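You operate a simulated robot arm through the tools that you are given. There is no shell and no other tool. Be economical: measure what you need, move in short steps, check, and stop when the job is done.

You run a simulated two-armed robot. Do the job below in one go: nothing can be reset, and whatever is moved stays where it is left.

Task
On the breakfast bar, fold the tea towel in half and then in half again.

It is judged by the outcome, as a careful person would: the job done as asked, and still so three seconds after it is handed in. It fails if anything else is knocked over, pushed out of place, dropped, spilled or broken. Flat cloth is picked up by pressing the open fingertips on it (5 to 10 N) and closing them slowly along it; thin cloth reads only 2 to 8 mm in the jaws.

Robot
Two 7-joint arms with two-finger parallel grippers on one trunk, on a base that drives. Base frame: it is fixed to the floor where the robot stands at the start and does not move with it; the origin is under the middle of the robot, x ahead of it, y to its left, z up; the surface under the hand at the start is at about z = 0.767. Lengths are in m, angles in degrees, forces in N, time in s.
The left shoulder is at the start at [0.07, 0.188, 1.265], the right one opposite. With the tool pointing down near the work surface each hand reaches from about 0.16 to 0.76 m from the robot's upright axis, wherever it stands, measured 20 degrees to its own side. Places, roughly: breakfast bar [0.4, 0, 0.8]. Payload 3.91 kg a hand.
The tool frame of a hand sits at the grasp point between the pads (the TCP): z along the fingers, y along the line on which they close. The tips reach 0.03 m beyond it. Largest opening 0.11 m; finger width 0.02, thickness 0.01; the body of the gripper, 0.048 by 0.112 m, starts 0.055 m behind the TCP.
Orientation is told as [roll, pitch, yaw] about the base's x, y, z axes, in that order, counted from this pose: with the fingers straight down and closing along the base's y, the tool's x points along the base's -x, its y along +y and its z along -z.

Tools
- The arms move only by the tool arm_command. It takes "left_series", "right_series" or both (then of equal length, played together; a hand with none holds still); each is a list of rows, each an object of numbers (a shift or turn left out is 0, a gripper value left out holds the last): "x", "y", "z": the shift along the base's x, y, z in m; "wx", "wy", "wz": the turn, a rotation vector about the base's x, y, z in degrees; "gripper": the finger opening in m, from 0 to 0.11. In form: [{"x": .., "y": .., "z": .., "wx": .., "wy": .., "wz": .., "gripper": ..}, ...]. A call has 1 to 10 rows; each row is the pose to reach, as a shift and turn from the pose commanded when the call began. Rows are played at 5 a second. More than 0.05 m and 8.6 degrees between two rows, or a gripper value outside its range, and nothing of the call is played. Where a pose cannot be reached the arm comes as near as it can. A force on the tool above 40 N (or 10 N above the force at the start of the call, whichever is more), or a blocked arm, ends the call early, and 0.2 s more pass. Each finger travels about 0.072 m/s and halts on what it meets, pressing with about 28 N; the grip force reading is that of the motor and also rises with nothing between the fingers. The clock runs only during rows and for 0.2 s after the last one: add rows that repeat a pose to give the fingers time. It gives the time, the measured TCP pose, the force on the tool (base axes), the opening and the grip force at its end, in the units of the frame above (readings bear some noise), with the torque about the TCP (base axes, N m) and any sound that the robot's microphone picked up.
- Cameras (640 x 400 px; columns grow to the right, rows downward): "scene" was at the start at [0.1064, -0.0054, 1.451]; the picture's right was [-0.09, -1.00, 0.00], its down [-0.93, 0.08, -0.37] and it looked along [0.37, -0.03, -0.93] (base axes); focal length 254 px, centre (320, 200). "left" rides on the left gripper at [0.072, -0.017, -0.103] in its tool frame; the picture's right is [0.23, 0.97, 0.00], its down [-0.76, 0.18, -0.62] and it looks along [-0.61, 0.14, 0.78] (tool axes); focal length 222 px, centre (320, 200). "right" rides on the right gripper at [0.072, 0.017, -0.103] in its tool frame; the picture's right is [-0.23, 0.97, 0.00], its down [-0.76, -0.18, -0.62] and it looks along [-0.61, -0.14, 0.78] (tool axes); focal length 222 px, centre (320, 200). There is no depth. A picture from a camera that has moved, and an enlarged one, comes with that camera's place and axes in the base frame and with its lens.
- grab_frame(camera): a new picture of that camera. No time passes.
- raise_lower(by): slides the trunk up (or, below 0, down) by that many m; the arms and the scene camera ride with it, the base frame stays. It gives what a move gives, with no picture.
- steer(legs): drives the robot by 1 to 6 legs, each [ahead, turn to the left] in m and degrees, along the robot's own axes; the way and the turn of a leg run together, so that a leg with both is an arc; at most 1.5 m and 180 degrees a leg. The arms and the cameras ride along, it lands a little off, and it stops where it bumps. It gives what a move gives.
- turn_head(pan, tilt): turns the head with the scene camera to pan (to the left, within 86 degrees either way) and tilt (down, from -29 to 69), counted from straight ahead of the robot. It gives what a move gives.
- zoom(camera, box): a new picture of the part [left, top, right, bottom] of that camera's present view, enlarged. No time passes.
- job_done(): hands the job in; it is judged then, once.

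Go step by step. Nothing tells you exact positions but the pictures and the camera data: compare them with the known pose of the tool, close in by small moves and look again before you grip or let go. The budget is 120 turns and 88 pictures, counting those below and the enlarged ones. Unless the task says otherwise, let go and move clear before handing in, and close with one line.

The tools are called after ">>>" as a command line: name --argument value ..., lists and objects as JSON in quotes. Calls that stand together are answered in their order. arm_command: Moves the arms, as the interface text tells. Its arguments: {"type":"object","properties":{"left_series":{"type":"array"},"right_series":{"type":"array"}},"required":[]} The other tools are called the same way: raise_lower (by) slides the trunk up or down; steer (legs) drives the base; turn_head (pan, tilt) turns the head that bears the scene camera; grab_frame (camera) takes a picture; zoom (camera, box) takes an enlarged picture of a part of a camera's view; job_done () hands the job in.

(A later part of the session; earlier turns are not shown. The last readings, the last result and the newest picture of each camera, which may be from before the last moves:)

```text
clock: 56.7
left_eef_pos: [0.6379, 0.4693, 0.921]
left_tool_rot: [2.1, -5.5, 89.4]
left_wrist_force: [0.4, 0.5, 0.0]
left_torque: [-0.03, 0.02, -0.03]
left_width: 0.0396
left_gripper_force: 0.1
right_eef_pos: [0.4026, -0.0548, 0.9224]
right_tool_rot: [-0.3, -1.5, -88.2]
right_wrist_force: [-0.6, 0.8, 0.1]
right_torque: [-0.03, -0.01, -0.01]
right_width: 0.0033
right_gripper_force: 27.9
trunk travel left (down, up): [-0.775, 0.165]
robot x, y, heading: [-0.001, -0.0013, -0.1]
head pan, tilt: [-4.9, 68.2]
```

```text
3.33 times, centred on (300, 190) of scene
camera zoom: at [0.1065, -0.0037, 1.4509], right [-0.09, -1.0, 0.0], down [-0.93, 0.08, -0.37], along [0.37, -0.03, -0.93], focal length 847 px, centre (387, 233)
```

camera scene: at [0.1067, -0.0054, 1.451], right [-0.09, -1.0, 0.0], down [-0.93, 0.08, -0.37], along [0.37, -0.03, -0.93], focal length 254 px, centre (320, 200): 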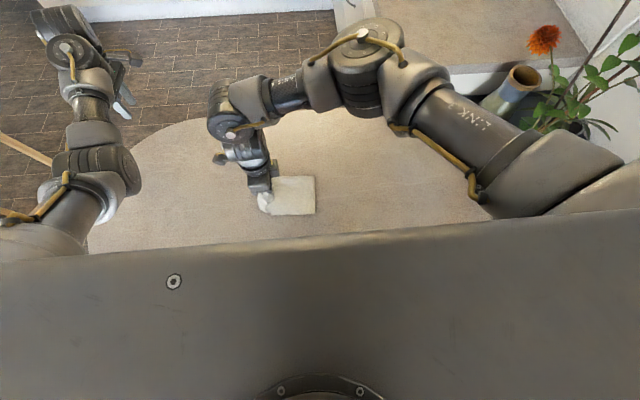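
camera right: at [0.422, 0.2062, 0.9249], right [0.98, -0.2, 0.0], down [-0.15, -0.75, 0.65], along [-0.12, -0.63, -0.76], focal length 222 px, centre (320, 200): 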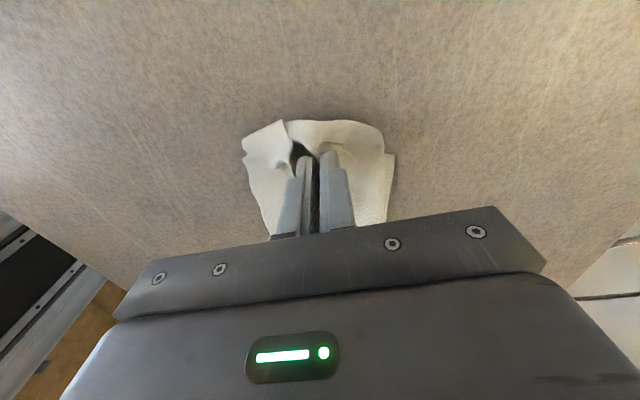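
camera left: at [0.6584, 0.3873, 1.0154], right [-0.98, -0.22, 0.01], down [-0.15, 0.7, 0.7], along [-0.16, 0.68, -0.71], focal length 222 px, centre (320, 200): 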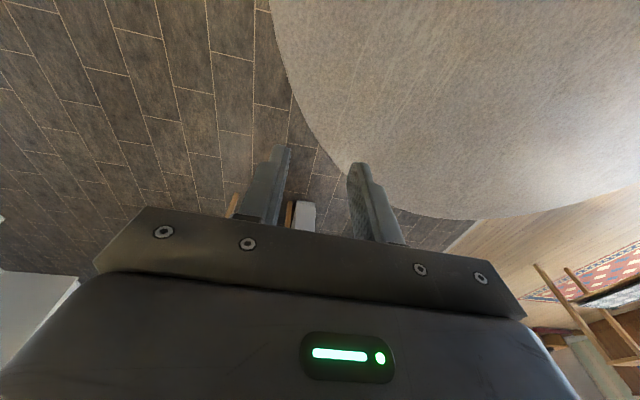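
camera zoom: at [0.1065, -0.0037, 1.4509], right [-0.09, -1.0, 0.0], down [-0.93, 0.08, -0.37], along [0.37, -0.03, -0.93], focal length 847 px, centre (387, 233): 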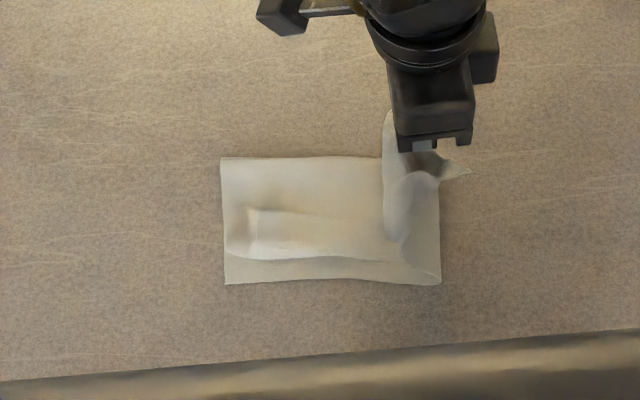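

The crease is back at y≈-0.065. I'll descend along the smaller arc to y≈0.08.

>>> arm_command --right_series '[{"y": 0.03, "z": -0.012}, {"y": 0.06, "z": -0.03, "x": 0.002}, {"y": 0.085, "z": -0.05, "x": 0.003}, {"y": 0.105, "z": -0.07, "x": 0.004}, {"y": 0.12, "z": -0.09, "x": 0.005}, {"y": 0.13, "z": -0.105, "x": 0.006}, {"y": 0.133, "z": -0.112, "x": 0.006}]'

>>> grab_frame --camera "right"

>>> zoom --camera "scene" --box '[210, 130, 390, 250]'

```text
clock: 58.3
left_eef_pos: [0.6391, 0.4689, 0.9219]
left_tool_rot: [2.1, -5.6, 89.4]
left_wrist_force: [-0.4, 0.6, 0.0]
left_torque: [-0.02, 0.01, 0.0]
left_width: 0.0398
left_gripper_force: 0.1
right_eef_pos: [0.4086, 0.0785, 0.8092]
right_tool_rot: [-0.3, -1.6, -88.1]
right_wrist_force: [0.1, 0.9, 2.2]
right_torque: [-0.01, 0.0, -0.01]
right_width: 0.0031
right_gripper_force: 27.9
trunk travel left (down, up): [-0.775, 0.165]
robot x, y, heading: [0.0014, 0.002, -0.2]
head pan, tilt: [-4.9, 68.2]
```

```text
27 pictures are left
camera right: at [0.425, 0.1521, 0.9108], right [0.98, -0.2, 0.0], down [-0.15, -0.75, 0.64], along [-0.13, -0.63, -0.76], focal length 222 px, centre (320, 200)
```

right: 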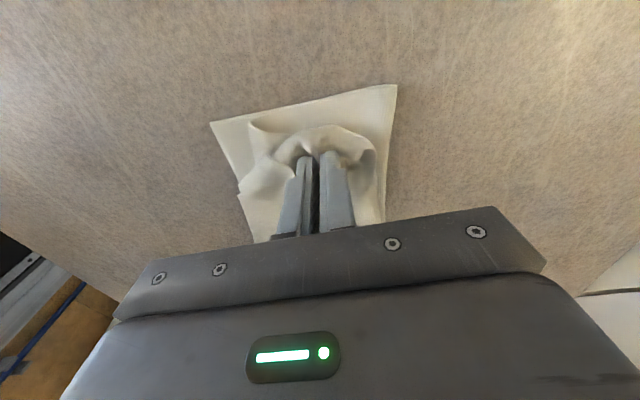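

```text
3.33 times, centred on (300, 190) of scene
camera zoom: at [0.1061, -0.0049, 1.4511], right [-0.09, -1.0, 0.0], down [-0.93, 0.08, -0.37], along [0.37, -0.03, -0.93], focal length 847 px, centre (387, 233)
```

zoom: 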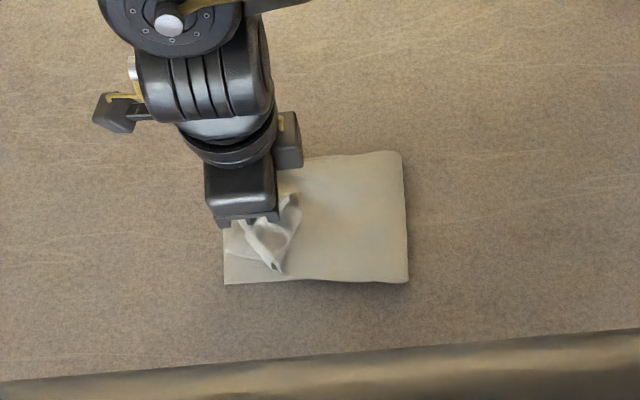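

The crease is right, and the remaining ~4 cm lip is folded back under the fingers. I'll release here, lift, and then flip the lip out to the left.

>>> arm_command --right_series '[{"gripper": 0.01}, {"gripper": 0.025}, {"gripper": 0.04}, {"gripper": 0.045}, {"z": 0.02}, {"z": 0.05}, {"z": 0.09}, {"z": 0.13, "y": 0.02}, {"z": 0.14, "y": 0.04}]'

>>> grab_frame --camera "right"

>>> zoom --camera "scene" --box '[210, 130, 390, 250]'

```text
clock: 60.3
left_eef_pos: [0.6377, 0.4688, 0.9194]
left_tool_rot: [2.1, -5.6, 89.4]
left_wrist_force: [-1.0, -0.7, -1.2]
left_torque: [0.0, -0.02, 0.01]
left_width: 0.0401
left_gripper_force: 0.1
right_eef_pos: [0.413, 0.1174, 0.9505]
right_tool_rot: [-0.1, -1.7, -88.1]
right_wrist_force: [-0.8, -0.9, 0.3]
right_torque: [0.02, 0.0, -0.03]
right_width: 0.045
right_gripper_force: 0.1
trunk travel left (down, up): [-0.775, 0.165]
robot x, y, heading: [-0.0025, 0.0042, 0.1]
head pan, tilt: [-4.9, 68.2]
```

```text
25 pictures are left
camera right: at [0.4286, 0.1926, 1.0519], right [0.98, -0.2, 0.0], down [-0.15, -0.75, 0.65], along [-0.13, -0.63, -0.76], focal length 222 px, centre (320, 200)
```

right: 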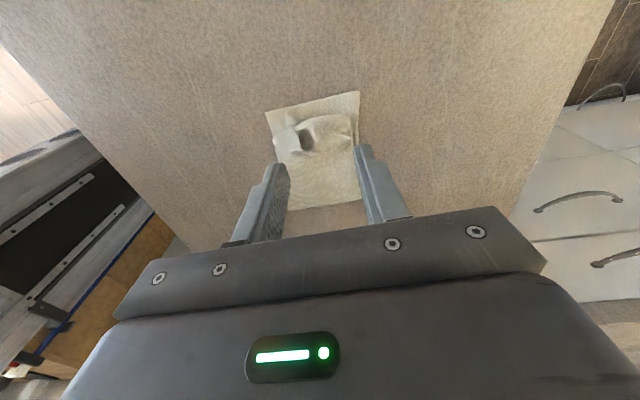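

```text
3.33 times, centred on (300, 190) of scene
camera zoom: at [0.1063, -0.0041, 1.4509], right [-0.09, -1.0, 0.0], down [-0.93, 0.08, -0.37], along [0.37, -0.03, -0.93], focal length 847 px, centre (387, 233)
```

zoom: 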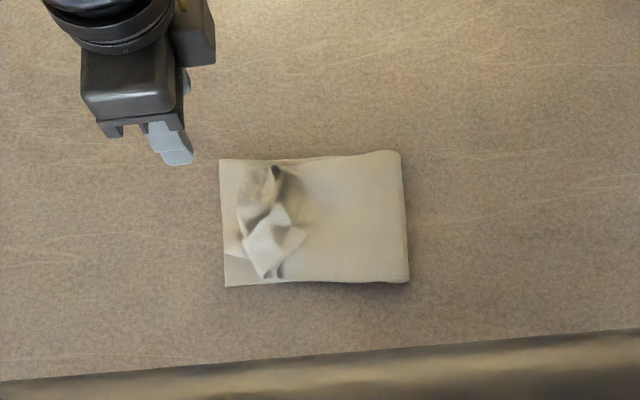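

It's a compact square of about 0.16 × 0.13 m with a crumpled lip near the left edge. I'll look closer before flipping it.

>>> zoom --camera "scene" --box '[262, 168, 334, 216]'

>>> zoom --camera "right" --box '[250, 80, 380, 215]'

```text
8.33 times, centred on (298, 192) of scene
camera zoom: at [0.1063, -0.0041, 1.4509], right [-0.09, -1.0, 0.0], down [-0.93, 0.08, -0.37], along [0.37, -0.03, -0.93], focal length 2117 px, centre (503, 267)
```

zoom: 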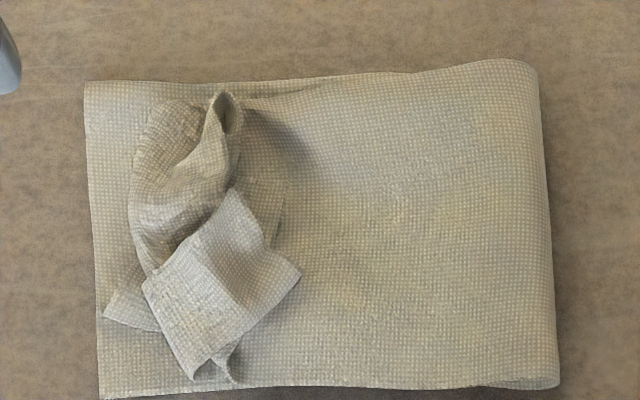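

```text
2.96 times, centred on (315, 148) of right
camera zoom: at [0.4286, 0.1926, 1.0519], right [0.98, -0.2, 0.0], down [-0.15, -0.75, 0.65], along [-0.13, -0.63, -0.76], focal length 658 px, centre (335, 356)
```

zoom: 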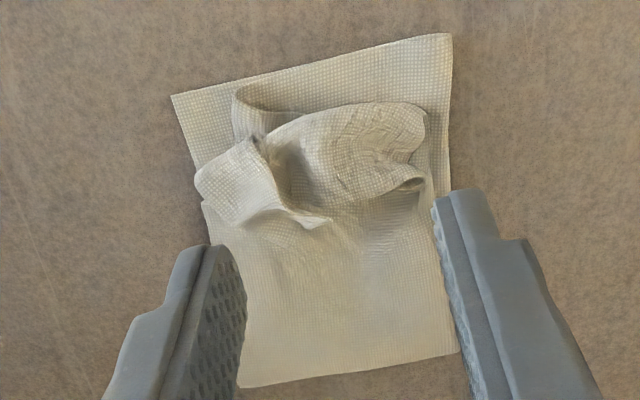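

The lip is folded back with two corner flaps. I'll sweep the open fingertips lightly from right to left just above the top layer to flip it out.

>>> arm_command --right_series '[{"y": -0.04, "gripper": 0.055}, {"y": -0.08, "z": -0.01}, {"y": -0.1, "z": -0.05}, {"y": -0.1, "z": -0.09}, {"y": -0.1, "z": -0.125}, {"y": -0.1, "z": -0.141}, {"y": -0.1, "z": -0.141}]'

>>> grab_frame --camera "right"

```text
clock: 61.9
left_eef_pos: [0.6388, 0.4679, 0.9203]
left_tool_rot: [2.1, -5.6, 89.4]
left_wrist_force: [1.2, 0.3, 0.9]
left_torque: [0.03, 0.03, -0.01]
left_width: 0.0402
left_gripper_force: 0.0
right_eef_pos: [0.4106, 0.0166, 0.81]
right_tool_rot: [-0.4, -1.6, -88.2]
right_wrist_force: [-0.1, -0.4, 0.5]
right_torque: [-0.01, -0.01, 0.0]
right_width: 0.055
right_gripper_force: 0.0
trunk travel left (down, up): [-0.775, 0.165]
robot x, y, heading: [-0.0027, 0.0002, 0.3]
head pan, tilt: [-4.9, 68.2]
```

```text
21 pictures are left
camera right: at [0.4258, 0.0905, 0.9119], right [0.98, -0.2, 0.0], down [-0.15, -0.75, 0.64], along [-0.12, -0.63, -0.76], focal length 222 px, centre (320, 200)
```

right: 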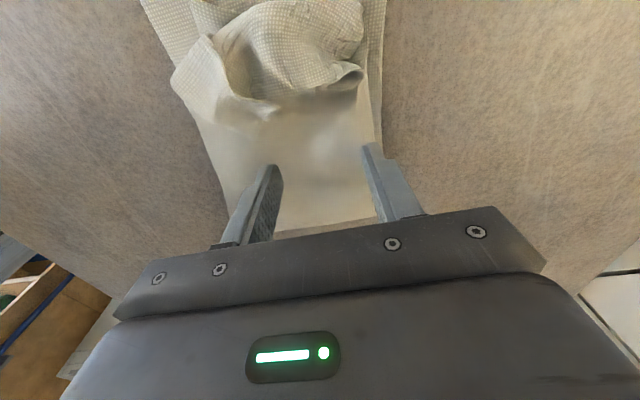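

In position. I'll lower a few mm and sweep left.

>>> arm_command --right_series '[{"z": -0.004}, {"z": -0.005, "y": 0.012}, {"z": -0.005, "y": 0.024}, {"z": -0.005, "y": 0.036}, {"z": -0.004, "y": 0.048}, {"z": -0.003, "y": 0.06}, {"z": 0.0, "y": 0.072}, {"z": 0.003, "y": 0.084}, {"z": 0.006, "y": 0.1}, {"z": 0.01, "y": 0.112}]'

>>> grab_frame --camera "right"

```text
clock: 64.1
left_eef_pos: [0.6392, 0.4688, 0.9224]
left_tool_rot: [2.1, -5.5, 89.3]
left_wrist_force: [0.7, 0.3, -0.1]
left_torque: [-0.01, 0.02, 0.02]
left_width: 0.0397
left_gripper_force: 0.1
right_eef_pos: [0.4093, 0.129, 0.8187]
right_tool_rot: [-0.3, -1.7, -88.3]
right_wrist_force: [-0.1, -0.3, 0.0]
right_torque: [-0.02, 0.02, 0.01]
right_width: 0.0548
right_gripper_force: 0.0
trunk travel left (down, up): [-0.775, 0.165]
robot x, y, heading: [0.0009, -0.0009, 0.1]
head pan, tilt: [-4.9, 68.2]
```

```text
20 pictures are left
camera right: at [0.4249, 0.2042, 0.9191], right [0.98, -0.2, 0.0], down [-0.15, -0.75, 0.65], along [-0.13, -0.63, -0.76], focal length 222 px, centre (320, 200)
```

right: 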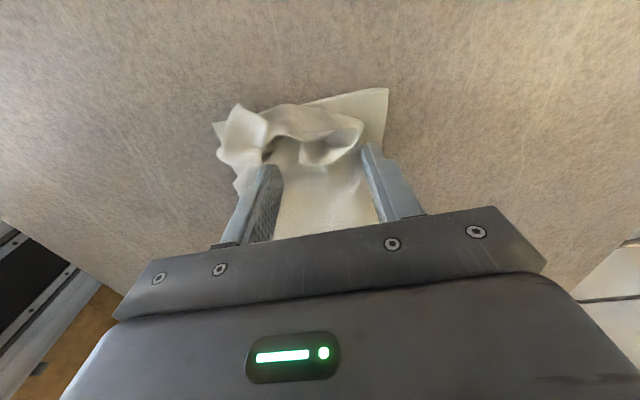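

The whole pack slid a little left with the sweep. I'll lift and look.

>>> arm_command --right_series '[{"z": 0.03}, {"z": 0.07, "y": -0.01}, {"z": 0.11, "y": -0.03}, {"z": 0.13, "y": -0.07}, {"z": 0.13, "y": -0.11}, {"z": 0.13, "y": -0.15}, {"z": 0.13, "y": -0.19}]'

>>> zoom --camera "scene" --box '[238, 160, 334, 224]'

```text
clock: 65.7
left_eef_pos: [0.6383, 0.4665, 0.9205]
left_tool_rot: [2.1, -5.7, 89.3]
left_wrist_force: [-0.4, 0.0, 0.9]
left_torque: [0.07, 0.02, 0.0]
left_width: 0.0399
left_gripper_force: 0.1
right_eef_pos: [0.4062, -0.0639, 0.9513]
right_tool_rot: [-0.3, -1.3, -88.2]
right_wrist_force: [0.1, 0.6, 0.1]
right_torque: [0.03, 0.0, -0.04]
right_width: 0.055
right_gripper_force: 0.1
trunk travel left (down, up): [-0.775, 0.165]
robot x, y, heading: [0.0013, 0.0049, 0.2]
head pan, tilt: [-4.9, 68.2]
```

```text
6.25 times, centred on (286, 192) of scene
camera zoom: at [0.1064, -0.0079, 1.451], right [-0.09, -1.0, 0.0], down [-0.93, 0.08, -0.37], along [0.37, -0.03, -0.93], focal length 1587 px, centre (532, 250)
```

zoom: 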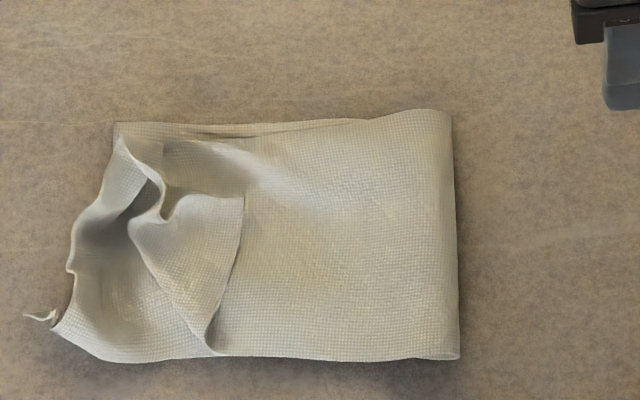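

The lip is mostly flipped, but one triangular flap is still turned back and the pack lies too far left (crease at y≈0.0). I'll pinch the crease edge and slide the pack 6 cm right, where I can work on it.

>>> arm_command --right_series '[{"y": 0.04, "gripper": 0.04}, {"y": 0.084, "x": -0.014}, {"y": 0.084, "x": -0.014, "z": -0.05}, {"y": 0.084, "x": -0.014, "z": -0.1}, {"y": 0.084, "x": -0.014, "z": -0.13}, {"y": 0.084, "x": -0.014, "z": -0.145}, {"y": 0.084, "x": -0.014, "z": -0.15}, {"y": 0.084, "x": -0.014, "z": -0.15}]'

```text
clock: 67.6
left_eef_pos: [0.6375, 0.4665, 0.9231]
left_tool_rot: [2.1, -5.6, 89.3]
left_wrist_force: [0.4, -0.4, -0.7]
left_torque: [0.0, 0.01, 0.02]
left_width: 0.0397
left_gripper_force: 0.1
right_eef_pos: [0.3936, 0.0233, 0.8018]
right_tool_rot: [-0.1, -1.2, -88.1]
right_wrist_force: [-2.5, -4.8, 29.4]
right_torque: [-0.22, 0.81, 0.1]
right_width: 0.0415
right_gripper_force: 0.9
trunk travel left (down, up): [-0.775, 0.165]
robot x, y, heading: [-0.0003, -0.0046, -0.0]
head pan, tilt: [-4.9, 68.2]
stopped in row 8 (right hand): the force on the tool passed its limit at 43 N (the readings are from after the stop); the commanded pose is now the measured one
```

Firm contact; I'll ease up 1.5 mm, then close and drag.

>>> arm_command --right_series '[{"z": 0.0015}, {"z": 0.0015, "gripper": 0.034}, {"z": 0.0015, "gripper": 0.027}, {"z": 0.0015, "gripper": 0.02}, {"z": 0.0015, "gripper": 0.013}, {"z": 0.0015, "gripper": 0.006}, {"z": 0.0015, "gripper": 0.0}, {"z": 0.0015, "gripper": 0.0}]'

>>> arm_command --right_series '[{"z": 0.004}, {"z": 0.005, "y": -0.01}, {"z": 0.005, "y": -0.02}, {"z": 0.005, "y": -0.03}, {"z": 0.005, "y": -0.04}, {"z": 0.005, "y": -0.05}, {"z": 0.005, "y": -0.06}, {"z": 0.003, "y": -0.065}]'

>>> zoom --camera "scene" --box '[230, 150, 374, 240]'

```text
clock: 69.4
left_eef_pos: [0.6367, 0.468, 0.9221]
left_tool_rot: [2.0, -5.6, 89.4]
left_wrist_force: [-0.4, 0.5, -0.2]
left_torque: [0.0, 0.0, -0.01]
left_width: 0.0399
left_gripper_force: 0.1
right_eef_pos: [0.3949, 0.0233, 0.8025]
right_tool_rot: [0.0, -1.6, -88.3]
right_wrist_force: [3.3, 1.4, 27.3]
right_torque: [0.03, 0.06, -0.04]
right_width: 0.0043
right_gripper_force: 27.7
trunk travel left (down, up): [-0.775, 0.165]
robot x, y, heading: [-0.0003, -0.0014, 0.2]
head pan, tilt: [-4.9, 68.2]
```

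```text
clock: 71.2
left_eef_pos: [0.6381, 0.4691, 0.9213]
left_tool_rot: [2.0, -5.6, 89.3]
left_wrist_force: [0.1, 0.6, -0.1]
left_torque: [0.01, -0.03, 0.0]
left_width: 0.0401
left_gripper_force: 0.2
right_eef_pos: [0.3946, -0.0423, 0.8045]
right_tool_rot: [-0.1, -1.4, -88.0]
right_wrist_force: [0.0, 0.6, 2.5]
right_torque: [0.01, 0.02, -0.04]
right_width: 0.0032
right_gripper_force: 28.1
trunk travel left (down, up): [-0.775, 0.165]
robot x, y, heading: [-0.0014, 0.0, 0.2]
head pan, tilt: [-4.9, 68.2]
```

```text
4.44 times, centred on (302, 195) of scene
camera zoom: at [0.1061, -0.0054, 1.451], right [-0.09, -1.0, 0.0], down [-0.93, 0.08, -0.37], along [0.37, -0.03, -0.93], focal length 1129 px, centre (400, 222)
```

zoom: 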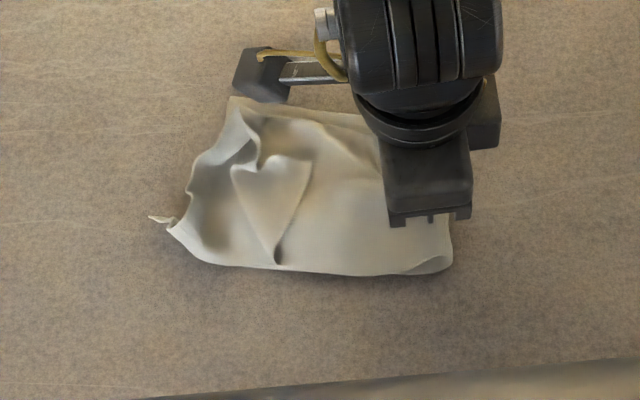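

The pack slid right. I'll release, lift away and take a close look.

>>> arm_command --right_series '[{"gripper": 0.01}, {"gripper": 0.025}, {"gripper": 0.035}, {"z": 0.01}, {"z": 0.04}, {"z": 0.08}, {"z": 0.12, "x": 0.02}, {"z": 0.14, "x": 0.06}, {"z": 0.15, "x": 0.1}]'

>>> zoom --camera "scene" --box '[250, 160, 346, 224]'

```text
clock: 73.2
left_eef_pos: [0.639, 0.4676, 0.9214]
left_tool_rot: [2.1, -5.6, 89.3]
left_wrist_force: [-0.9, 0.8, -1.2]
left_torque: [-0.01, 0.04, -0.02]
left_width: 0.0399
left_gripper_force: 0.1
right_eef_pos: [0.4952, -0.0409, 0.9528]
right_tool_rot: [-0.3, -1.4, -88.1]
right_wrist_force: [0.9, -0.8, -0.1]
right_torque: [-0.02, -0.01, 0.02]
right_width: 0.035
right_gripper_force: 0.0
trunk travel left (down, up): [-0.775, 0.165]
robot x, y, heading: [0.0006, -0.0001, 0.1]
head pan, tilt: [-4.9, 68.2]
```

```text
6.25 times, centred on (298, 192) of scene
camera zoom: at [0.1071, -0.0052, 1.4509], right [-0.09, -1.0, 0.0], down [-0.93, 0.08, -0.37], along [0.37, -0.03, -0.93], focal length 1587 px, centre (458, 250)
```

zoom: 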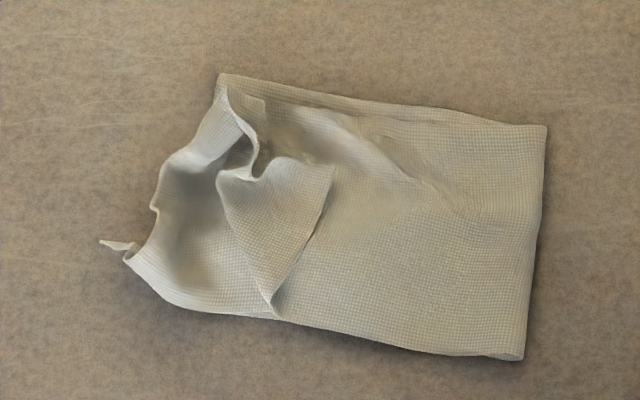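

One triangular flap of the top sheet is turned back, tip at about (0.42,0.03). I'll pinch just that flap lightly and lay it out to the left.

>>> arm_command --right_series '[{"x": -0.03, "y": 0.03, "gripper": 0.025}, {"x": -0.06, "y": 0.06}, {"x": -0.087, "y": 0.083, "z": -0.02}, {"x": -0.087, "y": 0.083, "z": -0.06}, {"x": -0.087, "y": 0.083, "z": -0.1}, {"x": -0.087, "y": 0.083, "z": -0.125}, {"x": -0.087, "y": 0.083, "z": -0.135}, {"x": -0.087, "y": 0.083, "z": -0.138}]'

>>> zoom --camera "right" --box '[200, 40, 440, 240]'

```text
clock: 75.0
left_eef_pos: [0.6389, 0.4686, 0.9205]
left_tool_rot: [2.0, -5.6, 89.3]
left_wrist_force: [1.0, -1.0, 1.0]
left_torque: [0.0, 0.03, 0.02]
left_width: 0.04
left_gripper_force: 0.1
right_eef_pos: [0.4078, 0.04, 0.8181]
right_tool_rot: [-0.1, -1.4, -88.0]
right_wrist_force: [0.0, -0.4, 0.7]
right_torque: [0.02, 0.01, 0.0]
right_width: 0.0249
right_gripper_force: 0.1
trunk travel left (down, up): [-0.775, 0.165]
robot x, y, heading: [0.0012, -0.0024, -0.1]
head pan, tilt: [-4.9, 68.2]
```

```text
2.00 times, centred on (320, 140) of right
camera zoom: at [0.4232, 0.1151, 0.9186], right [0.98, -0.2, 0.0], down [-0.15, -0.75, 0.64], along [-0.12, -0.63, -0.77], focal length 444 px, centre (320, 320)
```

zoom: 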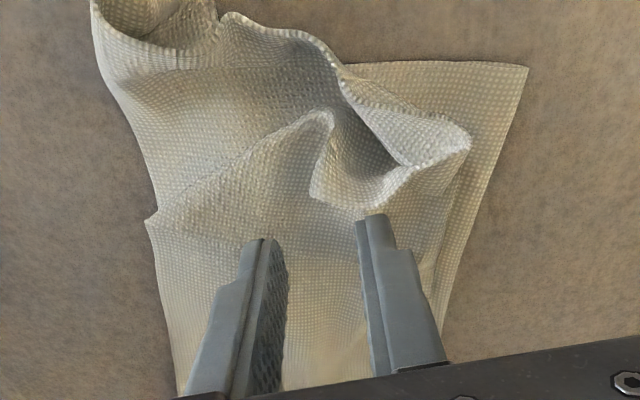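

From this angle it's clear: nothing big is turned back. The top sheet's near corner is just about 4 cm short of the left edge, with a small tuck. I'll press lightly near that corner and drag it left.

>>> arm_command --right_series '[{"x": -0.02, "z": 0.005}, {"x": -0.037, "y": -0.002, "z": 0.0}, {"x": -0.037, "y": -0.002, "z": -0.008}, {"x": -0.037, "y": -0.002, "z": -0.013}, {"x": -0.037, "y": -0.002, "z": -0.015}]'

```text
clock: 76.2
left_eef_pos: [0.638, 0.4683, 0.9229]
left_tool_rot: [2.1, -5.6, 89.4]
left_wrist_force: [-0.2, 0.2, 0.2]
left_torque: [0.01, 0.03, 0.02]
left_width: 0.04
left_gripper_force: 0.0
right_eef_pos: [0.3699, 0.0401, 0.8016]
right_tool_rot: [0.0, -1.4, -88.1]
right_wrist_force: [-0.9, 0.4, 21.2]
right_torque: [0.1, -0.25, -0.02]
right_width: 0.0246
right_gripper_force: 0.0
trunk travel left (down, up): [-0.775, 0.165]
robot x, y, heading: [-0.0013, -0.0038, -0.1]
head pan, tilt: [-4.9, 68.2]
```

The contact is 21 N; I'll lighten it and drag 4.5 cm left.

>>> arm_command --right_series '[{"z": 0.0012}, {"z": 0.0012, "y": 0.009}, {"z": 0.0012, "y": 0.018}, {"z": 0.0012, "y": 0.027}, {"z": 0.0012, "y": 0.036}, {"z": 0.0012, "y": 0.045}, {"z": 0.001, "y": 0.05}]'

>>> zoom --camera "right" --box '[200, 40, 440, 240]'

```text
clock: 77.8
left_eef_pos: [0.6386, 0.4671, 0.9226]
left_tool_rot: [2.0, -5.6, 89.3]
left_wrist_force: [0.1, 0.2, -0.8]
left_torque: [0.02, -0.02, 0.0]
left_width: 0.04
left_gripper_force: 0.0
right_eef_pos: [0.3684, 0.0886, 0.8017]
right_tool_rot: [-0.2, -1.4, -88.0]
right_wrist_force: [0.4, -5.6, 25.7]
right_torque: [0.01, -0.37, -0.04]
right_width: 0.0248
right_gripper_force: 0.0
trunk travel left (down, up): [-0.775, 0.165]
robot x, y, heading: [0.0004, 0.0017, -0.1]
head pan, tilt: [-4.9, 68.2]
```

```text
2.00 times, centred on (320, 140) of right
camera zoom: at [0.3854, 0.163, 0.9031], right [0.98, -0.2, 0.0], down [-0.15, -0.75, 0.64], along [-0.12, -0.63, -0.77], focal length 444 px, centre (320, 320)
```

zoom: 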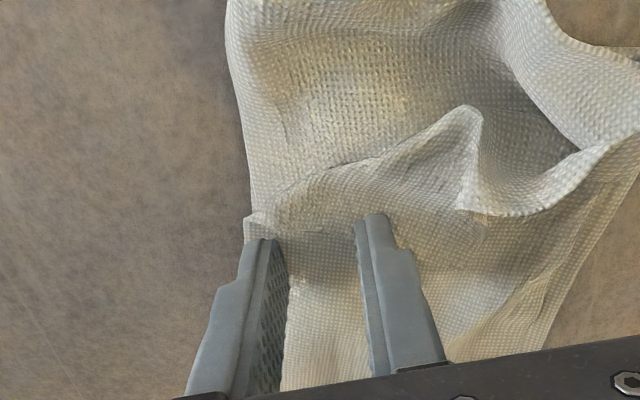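

It all moved together rather than the top sheet alone. I'll lift and look from above.

>>> arm_command --right_series '[{"z": 0.02}, {"z": 0.06}, {"z": 0.1, "y": -0.01}, {"z": 0.13, "y": -0.03, "x": 0.03}, {"z": 0.15, "y": -0.07, "x": 0.05}, {"z": 0.15, "y": -0.11, "x": 0.07}]'

>>> zoom --camera "scene" --box '[240, 160, 336, 224]'

```text
clock: 79.2
left_eef_pos: [0.6396, 0.4671, 0.9206]
left_tool_rot: [2.1, -5.7, 89.3]
left_wrist_force: [-1.0, 0.3, 0.1]
left_torque: [0.0, 0.01, -0.01]
left_width: 0.04
left_gripper_force: 0.0
right_eef_pos: [0.4427, -0.0251, 0.95]
right_tool_rot: [-0.2, -1.4, -88.1]
right_wrist_force: [0.3, -0.8, 0.3]
right_torque: [0.02, 0.01, -0.02]
right_width: 0.0249
right_gripper_force: 0.1
trunk travel left (down, up): [-0.775, 0.165]
robot x, y, heading: [-0.0005, 0.0013, 0.2]
head pan, tilt: [-4.9, 68.2]
```

```text
6.25 times, centred on (288, 192) of scene
camera zoom: at [0.1074, -0.008, 1.4509], right [-0.09, -1.0, 0.0], down [-0.93, 0.08, -0.37], along [0.37, -0.03, -0.93], focal length 1587 px, centre (520, 250)
```

zoom: 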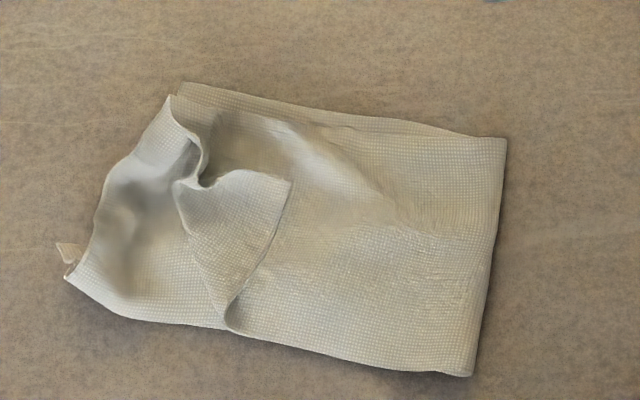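

From above I now see it's a dog-ear: the top sheet's corner is turned back, its tip at about (0.42,0.074). I'll pinch that tip lightly and turn it out to the left.

>>> arm_command --right_series '[{"x": -0.01, "y": 0.04, "gripper": 0.02}, {"x": -0.03, "y": 0.08}, {"x": -0.038, "y": 0.108, "z": -0.03}, {"x": -0.038, "y": 0.108, "z": -0.075}, {"x": -0.038, "y": 0.108, "z": -0.115}, {"x": -0.038, "y": 0.108, "z": -0.136}, {"x": -0.038, "y": 0.108, "z": -0.14}, {"x": -0.038, "y": 0.108, "z": -0.14}]'

>>> zoom --camera "right" --box '[200, 40, 440, 240]'

```text
clock: 81.0
left_eef_pos: [0.6394, 0.4686, 0.9203]
left_tool_rot: [2.2, -5.7, 89.3]
left_wrist_force: [1.4, -0.1, -0.5]
left_torque: [0.0, 0.01, 0.0]
left_width: 0.0401
left_gripper_force: 0.0
right_eef_pos: [0.4034, 0.089, 0.8093]
right_tool_rot: [-0.3, -1.5, -88.1]
right_wrist_force: [0.4, 0.8, 0.4]
right_torque: [-0.02, 0.02, 0.0]
right_width: 0.02
right_gripper_force: 0.1
trunk travel left (down, up): [-0.775, 0.165]
robot x, y, heading: [-0.0007, 0.0019, 0.0]
head pan, tilt: [-4.9, 68.2]
```

```text
2.00 times, centred on (320, 140) of right
camera zoom: at [0.418, 0.1632, 0.9123], right [0.98, -0.2, 0.0], down [-0.15, -0.75, 0.64], along [-0.12, -0.63, -0.77], focal length 444 px, centre (320, 320)
```

zoom: 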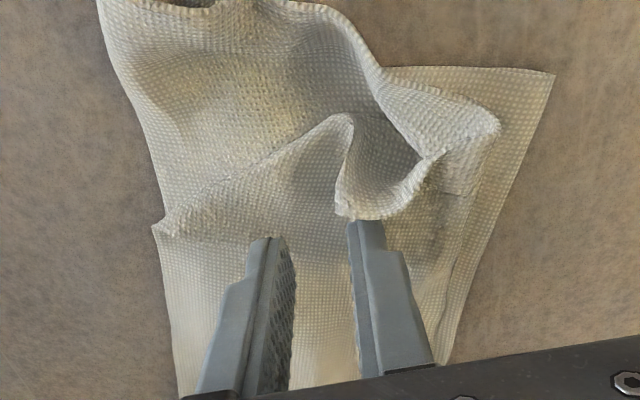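

The tip of the dog-ear is just left of the fingers. I'll shift 1.8 cm left, lower slightly and close.

>>> arm_command --right_series '[{"z": 0.008, "y": 0.01}, {"z": 0.006, "y": 0.018, "x": -0.003}, {"z": 0.0, "y": 0.018, "x": -0.003}, {"z": -0.003, "y": 0.018, "x": -0.003}, {"z": -0.004, "y": 0.018, "x": -0.003, "gripper": 0.015}, {"z": -0.004, "y": 0.018, "x": -0.003, "gripper": 0.009}, {"z": -0.004, "y": 0.018, "x": -0.003, "gripper": 0.003}, {"z": -0.004, "y": 0.018, "x": -0.003, "gripper": 0.0}, {"z": -0.004, "y": 0.018, "x": -0.003, "gripper": 0.0}]'

>>> zoom --camera "right" --box '[200, 40, 440, 240]'

```text
clock: 83.0
left_eef_pos: [0.6404, 0.4678, 0.9204]
left_tool_rot: [2.1, -5.6, 89.3]
left_wrist_force: [0.6, 1.2, -0.6]
left_torque: [-0.01, 0.0, 0.01]
left_width: 0.0398
left_gripper_force: 0.1
right_eef_pos: [0.3998, 0.1045, 0.8076]
right_tool_rot: [-0.2, -1.5, -88.1]
right_wrist_force: [0.4, 0.3, 0.2]
right_torque: [-0.01, -0.01, -0.03]
right_width: 0.0002
right_gripper_force: 27.9
trunk travel left (down, up): [-0.775, 0.165]
robot x, y, heading: [0.0005, 0.0022, 0.3]
head pan, tilt: [-4.9, 68.2]
```

```text
2.00 times, centred on (320, 140) of right
camera zoom: at [0.415, 0.1799, 0.9094], right [0.98, -0.2, 0.0], down [-0.15, -0.75, 0.64], along [-0.12, -0.63, -0.77], focal length 444 px, centre (320, 320)
```

zoom: 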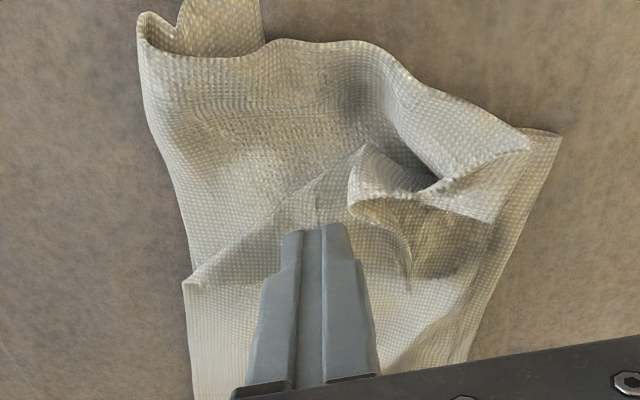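

The pinch closed just above the flap. I'll open again, press down a few mm more and close.

>>> arm_command --right_series '[{"z": 0.008, "gripper": 0.01}, {"z": 0.01, "gripper": 0.025, "y": -0.003}, {"z": 0.004, "y": -0.003, "x": 0.004}, {"z": -0.002, "y": -0.003, "x": 0.004}, {"z": -0.005, "y": -0.003, "x": 0.004}, {"z": -0.006, "y": -0.003, "x": 0.004}]'

```text
clock: 84.4
left_eef_pos: [0.6394, 0.4674, 0.9206]
left_tool_rot: [2.2, -5.6, 89.3]
left_wrist_force: [-0.4, -0.5, -0.5]
left_torque: [-0.02, 0.0, 0.02]
left_width: 0.0398
left_gripper_force: 0.0
right_eef_pos: [0.4027, 0.1019, 0.8033]
right_tool_rot: [0.0, -1.4, -88.2]
right_wrist_force: [-0.2, -0.1, 4.5]
right_torque: [0.05, 0.01, -0.03]
right_width: 0.0249
right_gripper_force: 0.1
trunk travel left (down, up): [-0.775, 0.165]
robot x, y, heading: [0.0016, 0.0018, 0.2]
head pan, tilt: [-4.9, 68.2]
```

4.5 N, which is right for taking only the top flap. Closing slowly, then lifting slightly to check.

>>> arm_command --right_series '[{"gripper": 0.02}, {"gripper": 0.015}, {"gripper": 0.01}, {"gripper": 0.005}, {"gripper": 0.0}, {"gripper": 0.0}, {"gripper": 0.0}, {"z": 0.012}, {"z": 0.025}]'

>>> zoom --camera "right" --box '[200, 40, 440, 240]'

```text
clock: 86.4
left_eef_pos: [0.6377, 0.4677, 0.9206]
left_tool_rot: [2.2, -5.7, 89.3]
left_wrist_force: [0.1, 0.5, 0.2]
left_torque: [-0.03, 0.0, 0.0]
left_width: 0.0399
left_gripper_force: 0.0
right_eef_pos: [0.4024, 0.1026, 0.8277]
right_tool_rot: [-0.2, -1.6, -88.0]
right_wrist_force: [-0.2, 0.3, -0.7]
right_torque: [-0.01, -0.02, 0.01]
right_width: 0.0021
right_gripper_force: 28.3
trunk travel left (down, up): [-0.775, 0.165]
robot x, y, heading: [-0.0031, 0.0042, -0.1]
head pan, tilt: [-4.9, 68.2]
```

```text
2.00 times, centred on (320, 140) of right
camera zoom: at [0.4176, 0.1775, 0.9289], right [0.98, -0.2, 0.0], down [-0.15, -0.75, 0.64], along [-0.12, -0.63, -0.76], focal length 444 px, centre (320, 320)
```

zoom: 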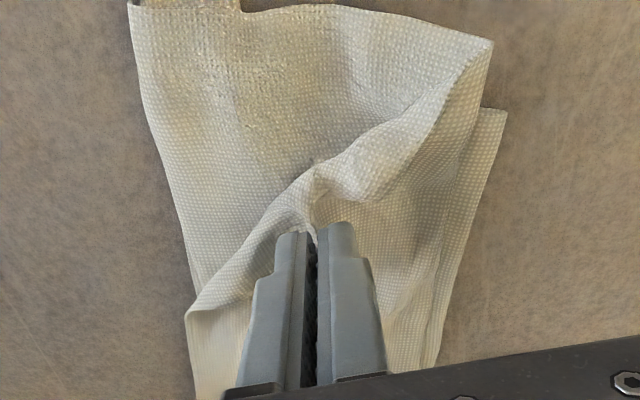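

Now only the turned-back top sheet is held, and the layer below lies flat. I'll carry it left and lay it down.

>>> arm_command --right_series '[{"z": 0.012, "y": 0.005}, {"z": 0.018, "y": 0.015, "x": -0.006}, {"z": 0.016, "y": 0.026, "x": -0.012}, {"z": 0.008, "y": 0.034, "x": -0.018}, {"z": -0.004, "y": 0.038, "x": -0.02}, {"z": -0.014, "y": 0.038, "x": -0.02}]'

>>> zoom --camera "right" --box '[200, 40, 440, 240]'

```text
clock: 87.8
left_eef_pos: [0.6399, 0.4687, 0.9211]
left_tool_rot: [2.1, -5.7, 89.3]
left_wrist_force: [0.2, -0.5, -0.3]
left_torque: [-0.01, 0.02, 0.02]
left_width: 0.04
left_gripper_force: 0.0
right_eef_pos: [0.3834, 0.1411, 0.8122]
right_tool_rot: [-0.2, -1.5, -88.1]
right_wrist_force: [-0.5, -0.3, 1.0]
right_torque: [-0.01, 0.0, 0.0]
right_width: 0.0017
right_gripper_force: 28.1
trunk travel left (down, up): [-0.775, 0.165]
robot x, y, heading: [-0.0, 0.0021, -0.1]
head pan, tilt: [-4.9, 68.2]
```

```text
2.00 times, centred on (320, 140) of right
camera zoom: at [0.3987, 0.2167, 0.9141], right [0.98, -0.2, 0.0], down [-0.15, -0.75, 0.64], along [-0.12, -0.63, -0.77], focal length 444 px, centre (320, 320)
```

zoom: 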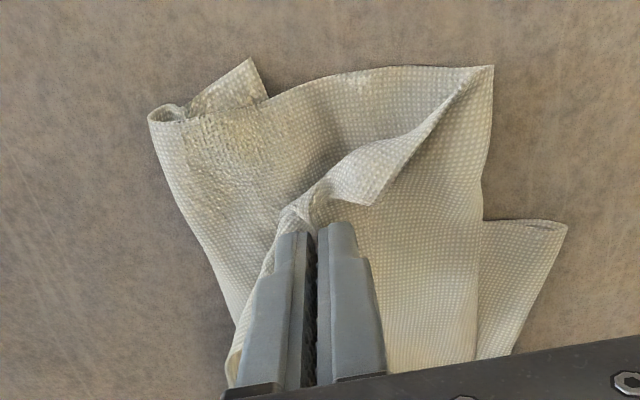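

The flap is turned most of the way out. I'll release it moving left, lift and look from above.

>>> arm_command --right_series '[{"gripper": 0.008}, {"gripper": 0.02}, {"z": 0.015}, {"z": 0.05}, {"z": 0.1, "y": -0.01}, {"z": 0.13, "y": -0.04, "x": 0.02}, {"z": 0.14, "y": -0.08, "x": 0.04}, {"z": 0.14, "y": -0.12, "x": 0.06}, {"z": 0.14, "y": -0.16, "x": 0.06}]'

>>> zoom --camera "scene" --box '[230, 155, 335, 225]'

```text
refused: row 5 steps farther than a row can; nothing moved
```

```text
5.71 times, centred on (282, 190) of scene
camera zoom: at [0.1066, -0.0053, 1.451], right [-0.09, -1.0, 0.0], down [-0.93, 0.08, -0.37], along [0.37, -0.03, -0.93], focal length 1451 px, centre (534, 257)
```

zoom: 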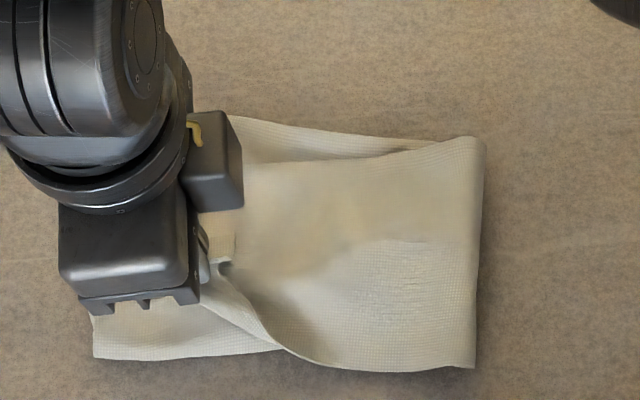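

That was refused for step size; I'll repeat with smaller steps.

>>> arm_command --right_series '[{"gripper": 0.008}, {"gripper": 0.02}, {"z": 0.015}, {"z": 0.05}, {"z": 0.09, "y": -0.01}, {"z": 0.12, "y": -0.04, "x": 0.02}, {"z": 0.13, "y": -0.08, "x": 0.04}, {"z": 0.13, "y": -0.12, "x": 0.06}, {"z": 0.13, "y": -0.16, "x": 0.06}]'

>>> zoom --camera "scene" --box '[230, 155, 335, 225]'

```text
clock: 89.8
left_eef_pos: [0.6402, 0.4661, 0.9216]
left_tool_rot: [2.1, -5.6, 89.3]
left_wrist_force: [-0.2, -0.2, 0.9]
left_torque: [-0.01, 0.0, 0.02]
left_width: 0.0403
left_gripper_force: 0.1
right_eef_pos: [0.4424, -0.0207, 0.9413]
right_tool_rot: [-0.2, -1.4, -88.1]
right_wrist_force: [-0.2, 0.0, 0.5]
right_torque: [0.05, -0.01, 0.01]
right_width: 0.0201
right_gripper_force: 0.1
trunk travel left (down, up): [-0.775, 0.165]
robot x, y, heading: [-0.0019, -0.0015, 0.1]
head pan, tilt: [-4.9, 68.2]
```

```text
5.71 times, centred on (282, 190) of scene
camera zoom: at [0.1065, -0.0079, 1.451], right [-0.09, -1.0, 0.0], down [-0.93, 0.08, -0.37], along [0.37, -0.03, -0.93], focal length 1451 px, centre (534, 257)
```

zoom: 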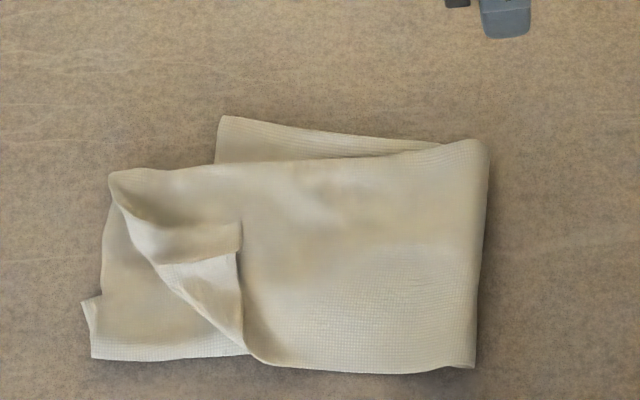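

The dog-ear is smaller but its tip now needs to go beyond the hand's reach, and the top overhangs to the left. I'll slide the pack right by the crease again to gain room, then finish the flap.

>>> arm_command --right_series '[{"x": -0.025, "y": 0.02, "gripper": 0.04}, {"x": -0.047, "y": 0.038, "z": -0.02}, {"x": -0.047, "y": 0.038, "z": -0.065}, {"x": -0.047, "y": 0.038, "z": -0.11}, {"x": -0.047, "y": 0.038, "z": -0.13}, {"x": -0.047, "y": 0.038, "z": -0.136}, {"x": -0.047, "y": 0.038, "z": -0.1375}]'

>>> arm_command --right_series '[{"gripper": 0.034}, {"gripper": 0.027}, {"gripper": 0.02}, {"gripper": 0.013}, {"gripper": 0.006}, {"gripper": 0.0}, {"gripper": 0.0}]'

```text
clock: 91.4
left_eef_pos: [0.6398, 0.4683, 0.9199]
left_tool_rot: [2.1, -5.6, 89.3]
left_wrist_force: [-0.6, -0.7, -0.1]
left_torque: [-0.01, -0.01, 0.01]
left_width: 0.0399
left_gripper_force: 0.0
right_eef_pos: [0.3975, 0.0187, 0.8038]
right_tool_rot: [-0.2, -1.5, -88.1]
right_wrist_force: [0.1, 0.2, 0.9]
right_torque: [0.02, 0.02, 0.01]
right_width: 0.0401
right_gripper_force: 0.2
trunk travel left (down, up): [-0.775, 0.165]
robot x, y, heading: [0.001, -0.0005, -0.1]
head pan, tilt: [-4.9, 68.2]
```

```text
clock: 93.0
left_eef_pos: [0.6398, 0.4682, 0.9205]
left_tool_rot: [2.1, -5.7, 89.3]
left_wrist_force: [-1.0, 0.6, 0.1]
left_torque: [0.02, 0.03, 0.03]
left_width: 0.0401
left_gripper_force: 0.0
right_eef_pos: [0.3975, 0.0185, 0.8044]
right_tool_rot: [-0.1, -1.5, -88.2]
right_wrist_force: [0.4, 0.1, 0.5]
right_torque: [0.02, -0.03, 0.0]
right_width: 0.0018
right_gripper_force: 28.1
trunk travel left (down, up): [-0.775, 0.165]
robot x, y, heading: [-0.0001, 0.0006, -0.1]
head pan, tilt: [-4.9, 68.2]
```

The contact was light, so it may hold only one sheet. I'll reopen, press firmer and re-close.

>>> arm_command --right_series '[{"gripper": 0.015}, {"gripper": 0.03}, {"gripper": 0.04}, {"z": -0.003}, {"z": -0.004}, {"z": -0.0045}]'

>>> arm_command --right_series '[{"gripper": 0.034}, {"gripper": 0.027}, {"gripper": 0.02}, {"gripper": 0.013}, {"gripper": 0.006}, {"gripper": 0.0}, {"gripper": 0.0}]'

```text
clock: 94.4
left_eef_pos: [0.638, 0.4686, 0.9219]
left_tool_rot: [1.9, -5.6, 89.3]
left_wrist_force: [-0.4, -0.2, -0.2]
left_torque: [-0.02, 0.0, 0.03]
left_width: 0.04
left_gripper_force: 0.0
right_eef_pos: [0.3974, 0.0182, 0.802]
right_tool_rot: [0.0, -1.4, -88.1]
right_wrist_force: [2.6, -2.3, 24.8]
right_torque: [-0.04, 0.53, 0.01]
right_width: 0.0388
right_gripper_force: 0.1
trunk travel left (down, up): [-0.775, 0.165]
robot x, y, heading: [0.0003, 0.0002, -0.2]
head pan, tilt: [-4.9, 68.2]
```

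```text
clock: 96.0
left_eef_pos: [0.6367, 0.4676, 0.9221]
left_tool_rot: [2.0, -5.6, 89.4]
left_wrist_force: [0.1, 0.4, -0.1]
left_torque: [0.01, -0.02, 0.02]
left_width: 0.0402
left_gripper_force: 0.0
right_eef_pos: [0.3943, 0.0184, 0.8004]
right_tool_rot: [0.0, -1.5, -88.1]
right_wrist_force: [-2.3, 1.1, 36.9]
right_torque: [0.07, 0.36, -0.03]
right_width: 0.0052
right_gripper_force: 27.9
trunk travel left (down, up): [-0.775, 0.165]
robot x, y, heading: [0.0, -0.0011, -0.2]
head pan, tilt: [-4.9, 68.2]
```

Now 5.2 mm thick, so it holds several layers. I'll slide it 9 cm right and release.

>>> arm_command --right_series '[{"z": 0.005}, {"z": 0.006, "y": -0.012}, {"z": 0.006, "y": -0.024}, {"z": 0.006, "y": -0.036}, {"z": 0.006, "y": -0.048}, {"z": 0.006, "y": -0.06}, {"z": 0.006, "y": -0.072}, {"z": 0.006, "y": -0.084}, {"z": 0.003, "y": -0.09}]'

>>> arm_command --right_series '[{"gripper": 0.01}, {"gripper": 0.02}, {"gripper": 0.03}, {"z": 0.015}, {"z": 0.05}, {"z": 0.09}, {"z": 0.12, "x": 0.03}, {"z": 0.13, "x": 0.07}, {"z": 0.14, "x": 0.11}]'

>>> zoom --camera "scene" --box '[250, 155, 370, 235]'

```text
clock: 98.0
left_eef_pos: [0.6388, 0.4687, 0.92]
left_tool_rot: [2.1, -5.7, 89.3]
left_wrist_force: [-0.4, 0.0, 0.2]
left_torque: [0.0, 0.0, 0.01]
left_width: 0.0399
left_gripper_force: 0.0
right_eef_pos: [0.3969, -0.0721, 0.8035]
right_tool_rot: [-0.2, -1.6, -88.1]
right_wrist_force: [0.4, 0.4, 3.0]
right_torque: [0.05, 0.0, -0.01]
right_width: 0.0044
right_gripper_force: 27.6
trunk travel left (down, up): [-0.775, 0.165]
robot x, y, heading: [0.0015, 0.0052, 0.2]
head pan, tilt: [-4.9, 68.2]
```

```text
clock: 100.0
left_eef_pos: [0.6397, 0.4682, 0.9214]
left_tool_rot: [2.0, -5.7, 89.3]
left_wrist_force: [-0.1, 0.9, -0.1]
left_torque: [0.02, -0.02, 0.01]
left_width: 0.0401
left_gripper_force: 0.1
right_eef_pos: [0.5086, -0.0717, 0.9433]
right_tool_rot: [-0.4, -1.5, -88.2]
right_wrist_force: [0.5, 0.2, 0.3]
right_torque: [0.01, 0.03, 0.0]
right_width: 0.03
right_gripper_force: 0.0
trunk travel left (down, up): [-0.775, 0.165]
robot x, y, heading: [0.0026, -0.0017, -0.1]
head pan, tilt: [-4.9, 68.2]
```

```text
5.00 times, centred on (310, 195) of scene
camera zoom: at [0.1073, -0.0048, 1.4509], right [-0.09, -1.0, 0.0], down [-0.93, 0.08, -0.37], along [0.37, -0.03, -0.93], focal length 1270 px, centre (370, 225)
```

zoom: 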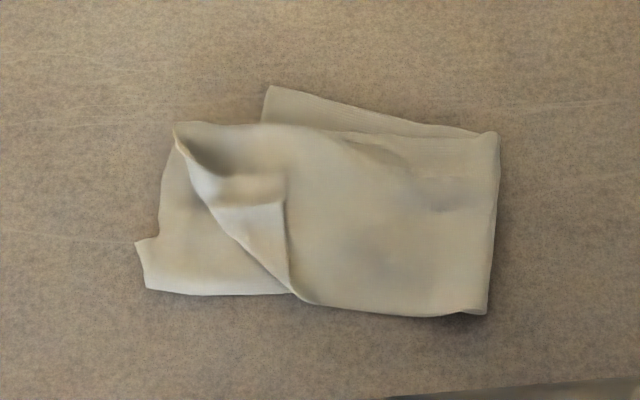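

The pack is in a good place. I'll pinch the dog-ear's tip again at about (0.398,0.03), lightly.

>>> arm_command --right_series '[{"x": -0.04, "y": 0.03, "gripper": 0.028}, {"x": -0.08, "y": 0.07}, {"x": -0.109, "y": 0.101, "z": -0.01}, {"x": -0.109, "y": 0.101, "z": -0.05}, {"x": -0.109, "y": 0.101, "z": -0.09}, {"x": -0.109, "y": 0.101, "z": -0.125}, {"x": -0.109, "y": 0.101, "z": -0.137}, {"x": -0.109, "y": 0.101, "z": -0.1395}]'

>>> zoom --camera "right" --box '[200, 40, 440, 240]'

```text
refused: row 2 steps farther than a row can; nothing moved
```

```text
2.00 times, centred on (320, 140) of right
camera zoom: at [0.5251, 0.0031, 1.0441], right [0.98, -0.2, 0.0], down [-0.15, -0.75, 0.64], along [-0.12, -0.63, -0.77], focal length 444 px, centre (320, 320)
```

zoom: 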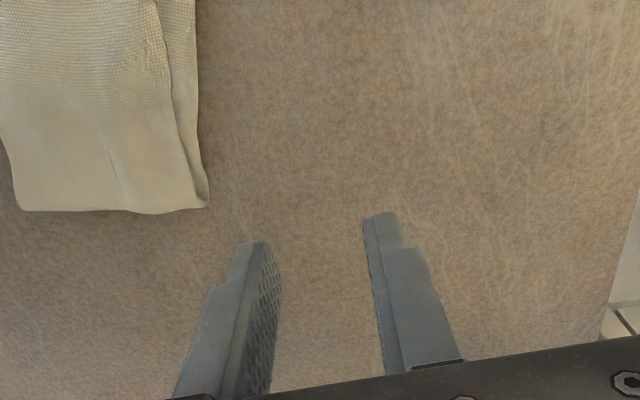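

A step was too long; I'll repeat with shorter steps and hold off on pictures until it has moved.

>>> arm_command --right_series '[{"x": -0.03, "y": 0.03, "gripper": 0.028}, {"x": -0.06, "y": 0.06}, {"x": -0.09, "y": 0.085}, {"x": -0.109, "y": 0.101, "z": -0.02}, {"x": -0.109, "y": 0.101, "z": -0.06}, {"x": -0.109, "y": 0.101, "z": -0.1}, {"x": -0.109, "y": 0.101, "z": -0.13}, {"x": -0.109, "y": 0.101, "z": -0.137}, {"x": -0.109, "y": 0.101, "z": -0.1395}]'

```text
clock: 102.0
left_eef_pos: [0.6385, 0.4681, 0.9209]
left_tool_rot: [2.1, -5.6, 89.3]
left_wrist_force: [0.4, 0.3, -0.2]
left_torque: [0.05, -0.02, 0.01]
left_width: 0.0401
left_gripper_force: 0.0
right_eef_pos: [0.3975, 0.0285, 0.8043]
right_tool_rot: [-0.2, -1.5, -88.2]
right_wrist_force: [-0.5, -0.2, 1.0]
right_torque: [-0.01, -0.01, -0.05]
right_width: 0.028
right_gripper_force: 0.0
trunk travel left (down, up): [-0.775, 0.165]
robot x, y, heading: [0.0003, -0.0013, 0.1]
head pan, tilt: [-4.9, 68.2]
```

Just above contact. I'll lower 1.3 mm and close slowly, then lift a little.

>>> arm_command --right_series '[{"z": -0.0013}, {"z": -0.0013, "gripper": 0.022}, {"z": -0.0013, "gripper": 0.016}, {"z": -0.0013, "gripper": 0.01}, {"z": -0.0013, "gripper": 0.004}, {"z": -0.0013, "gripper": 0.0}, {"z": -0.0013, "gripper": 0.0}, {"z": 0.01}, {"z": 0.025}]'

>>> zoom --camera "right" --box '[200, 40, 440, 240]'

```text
clock: 104.0
left_eef_pos: [0.6393, 0.4668, 0.9211]
left_tool_rot: [2.1, -5.5, 89.4]
left_wrist_force: [0.3, 0.2, -0.3]
left_torque: [0.02, 0.0, -0.01]
left_width: 0.0401
left_gripper_force: 0.0
right_eef_pos: [0.3984, 0.0272, 0.829]
right_tool_rot: [-0.2, -1.5, -88.1]
right_wrist_force: [-0.2, -0.1, 1.1]
right_torque: [0.01, 0.02, 0.01]
right_width: 0.0041
right_gripper_force: 28.2
trunk travel left (down, up): [-0.775, 0.165]
robot x, y, heading: [0.0022, 0.0011, -0.2]
head pan, tilt: [-4.9, 68.2]
```

```text
2.00 times, centred on (320, 140) of right
camera zoom: at [0.4141, 0.1029, 0.9307], right [0.98, -0.19, 0.0], down [-0.15, -0.75, 0.64], along [-0.12, -0.63, -0.77], focal length 444 px, centre (320, 320)
```

zoom: 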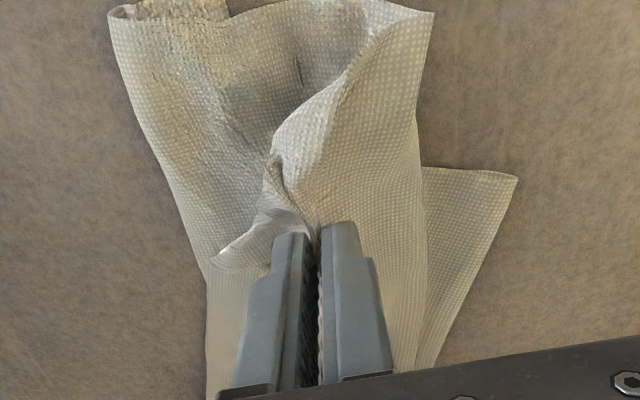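

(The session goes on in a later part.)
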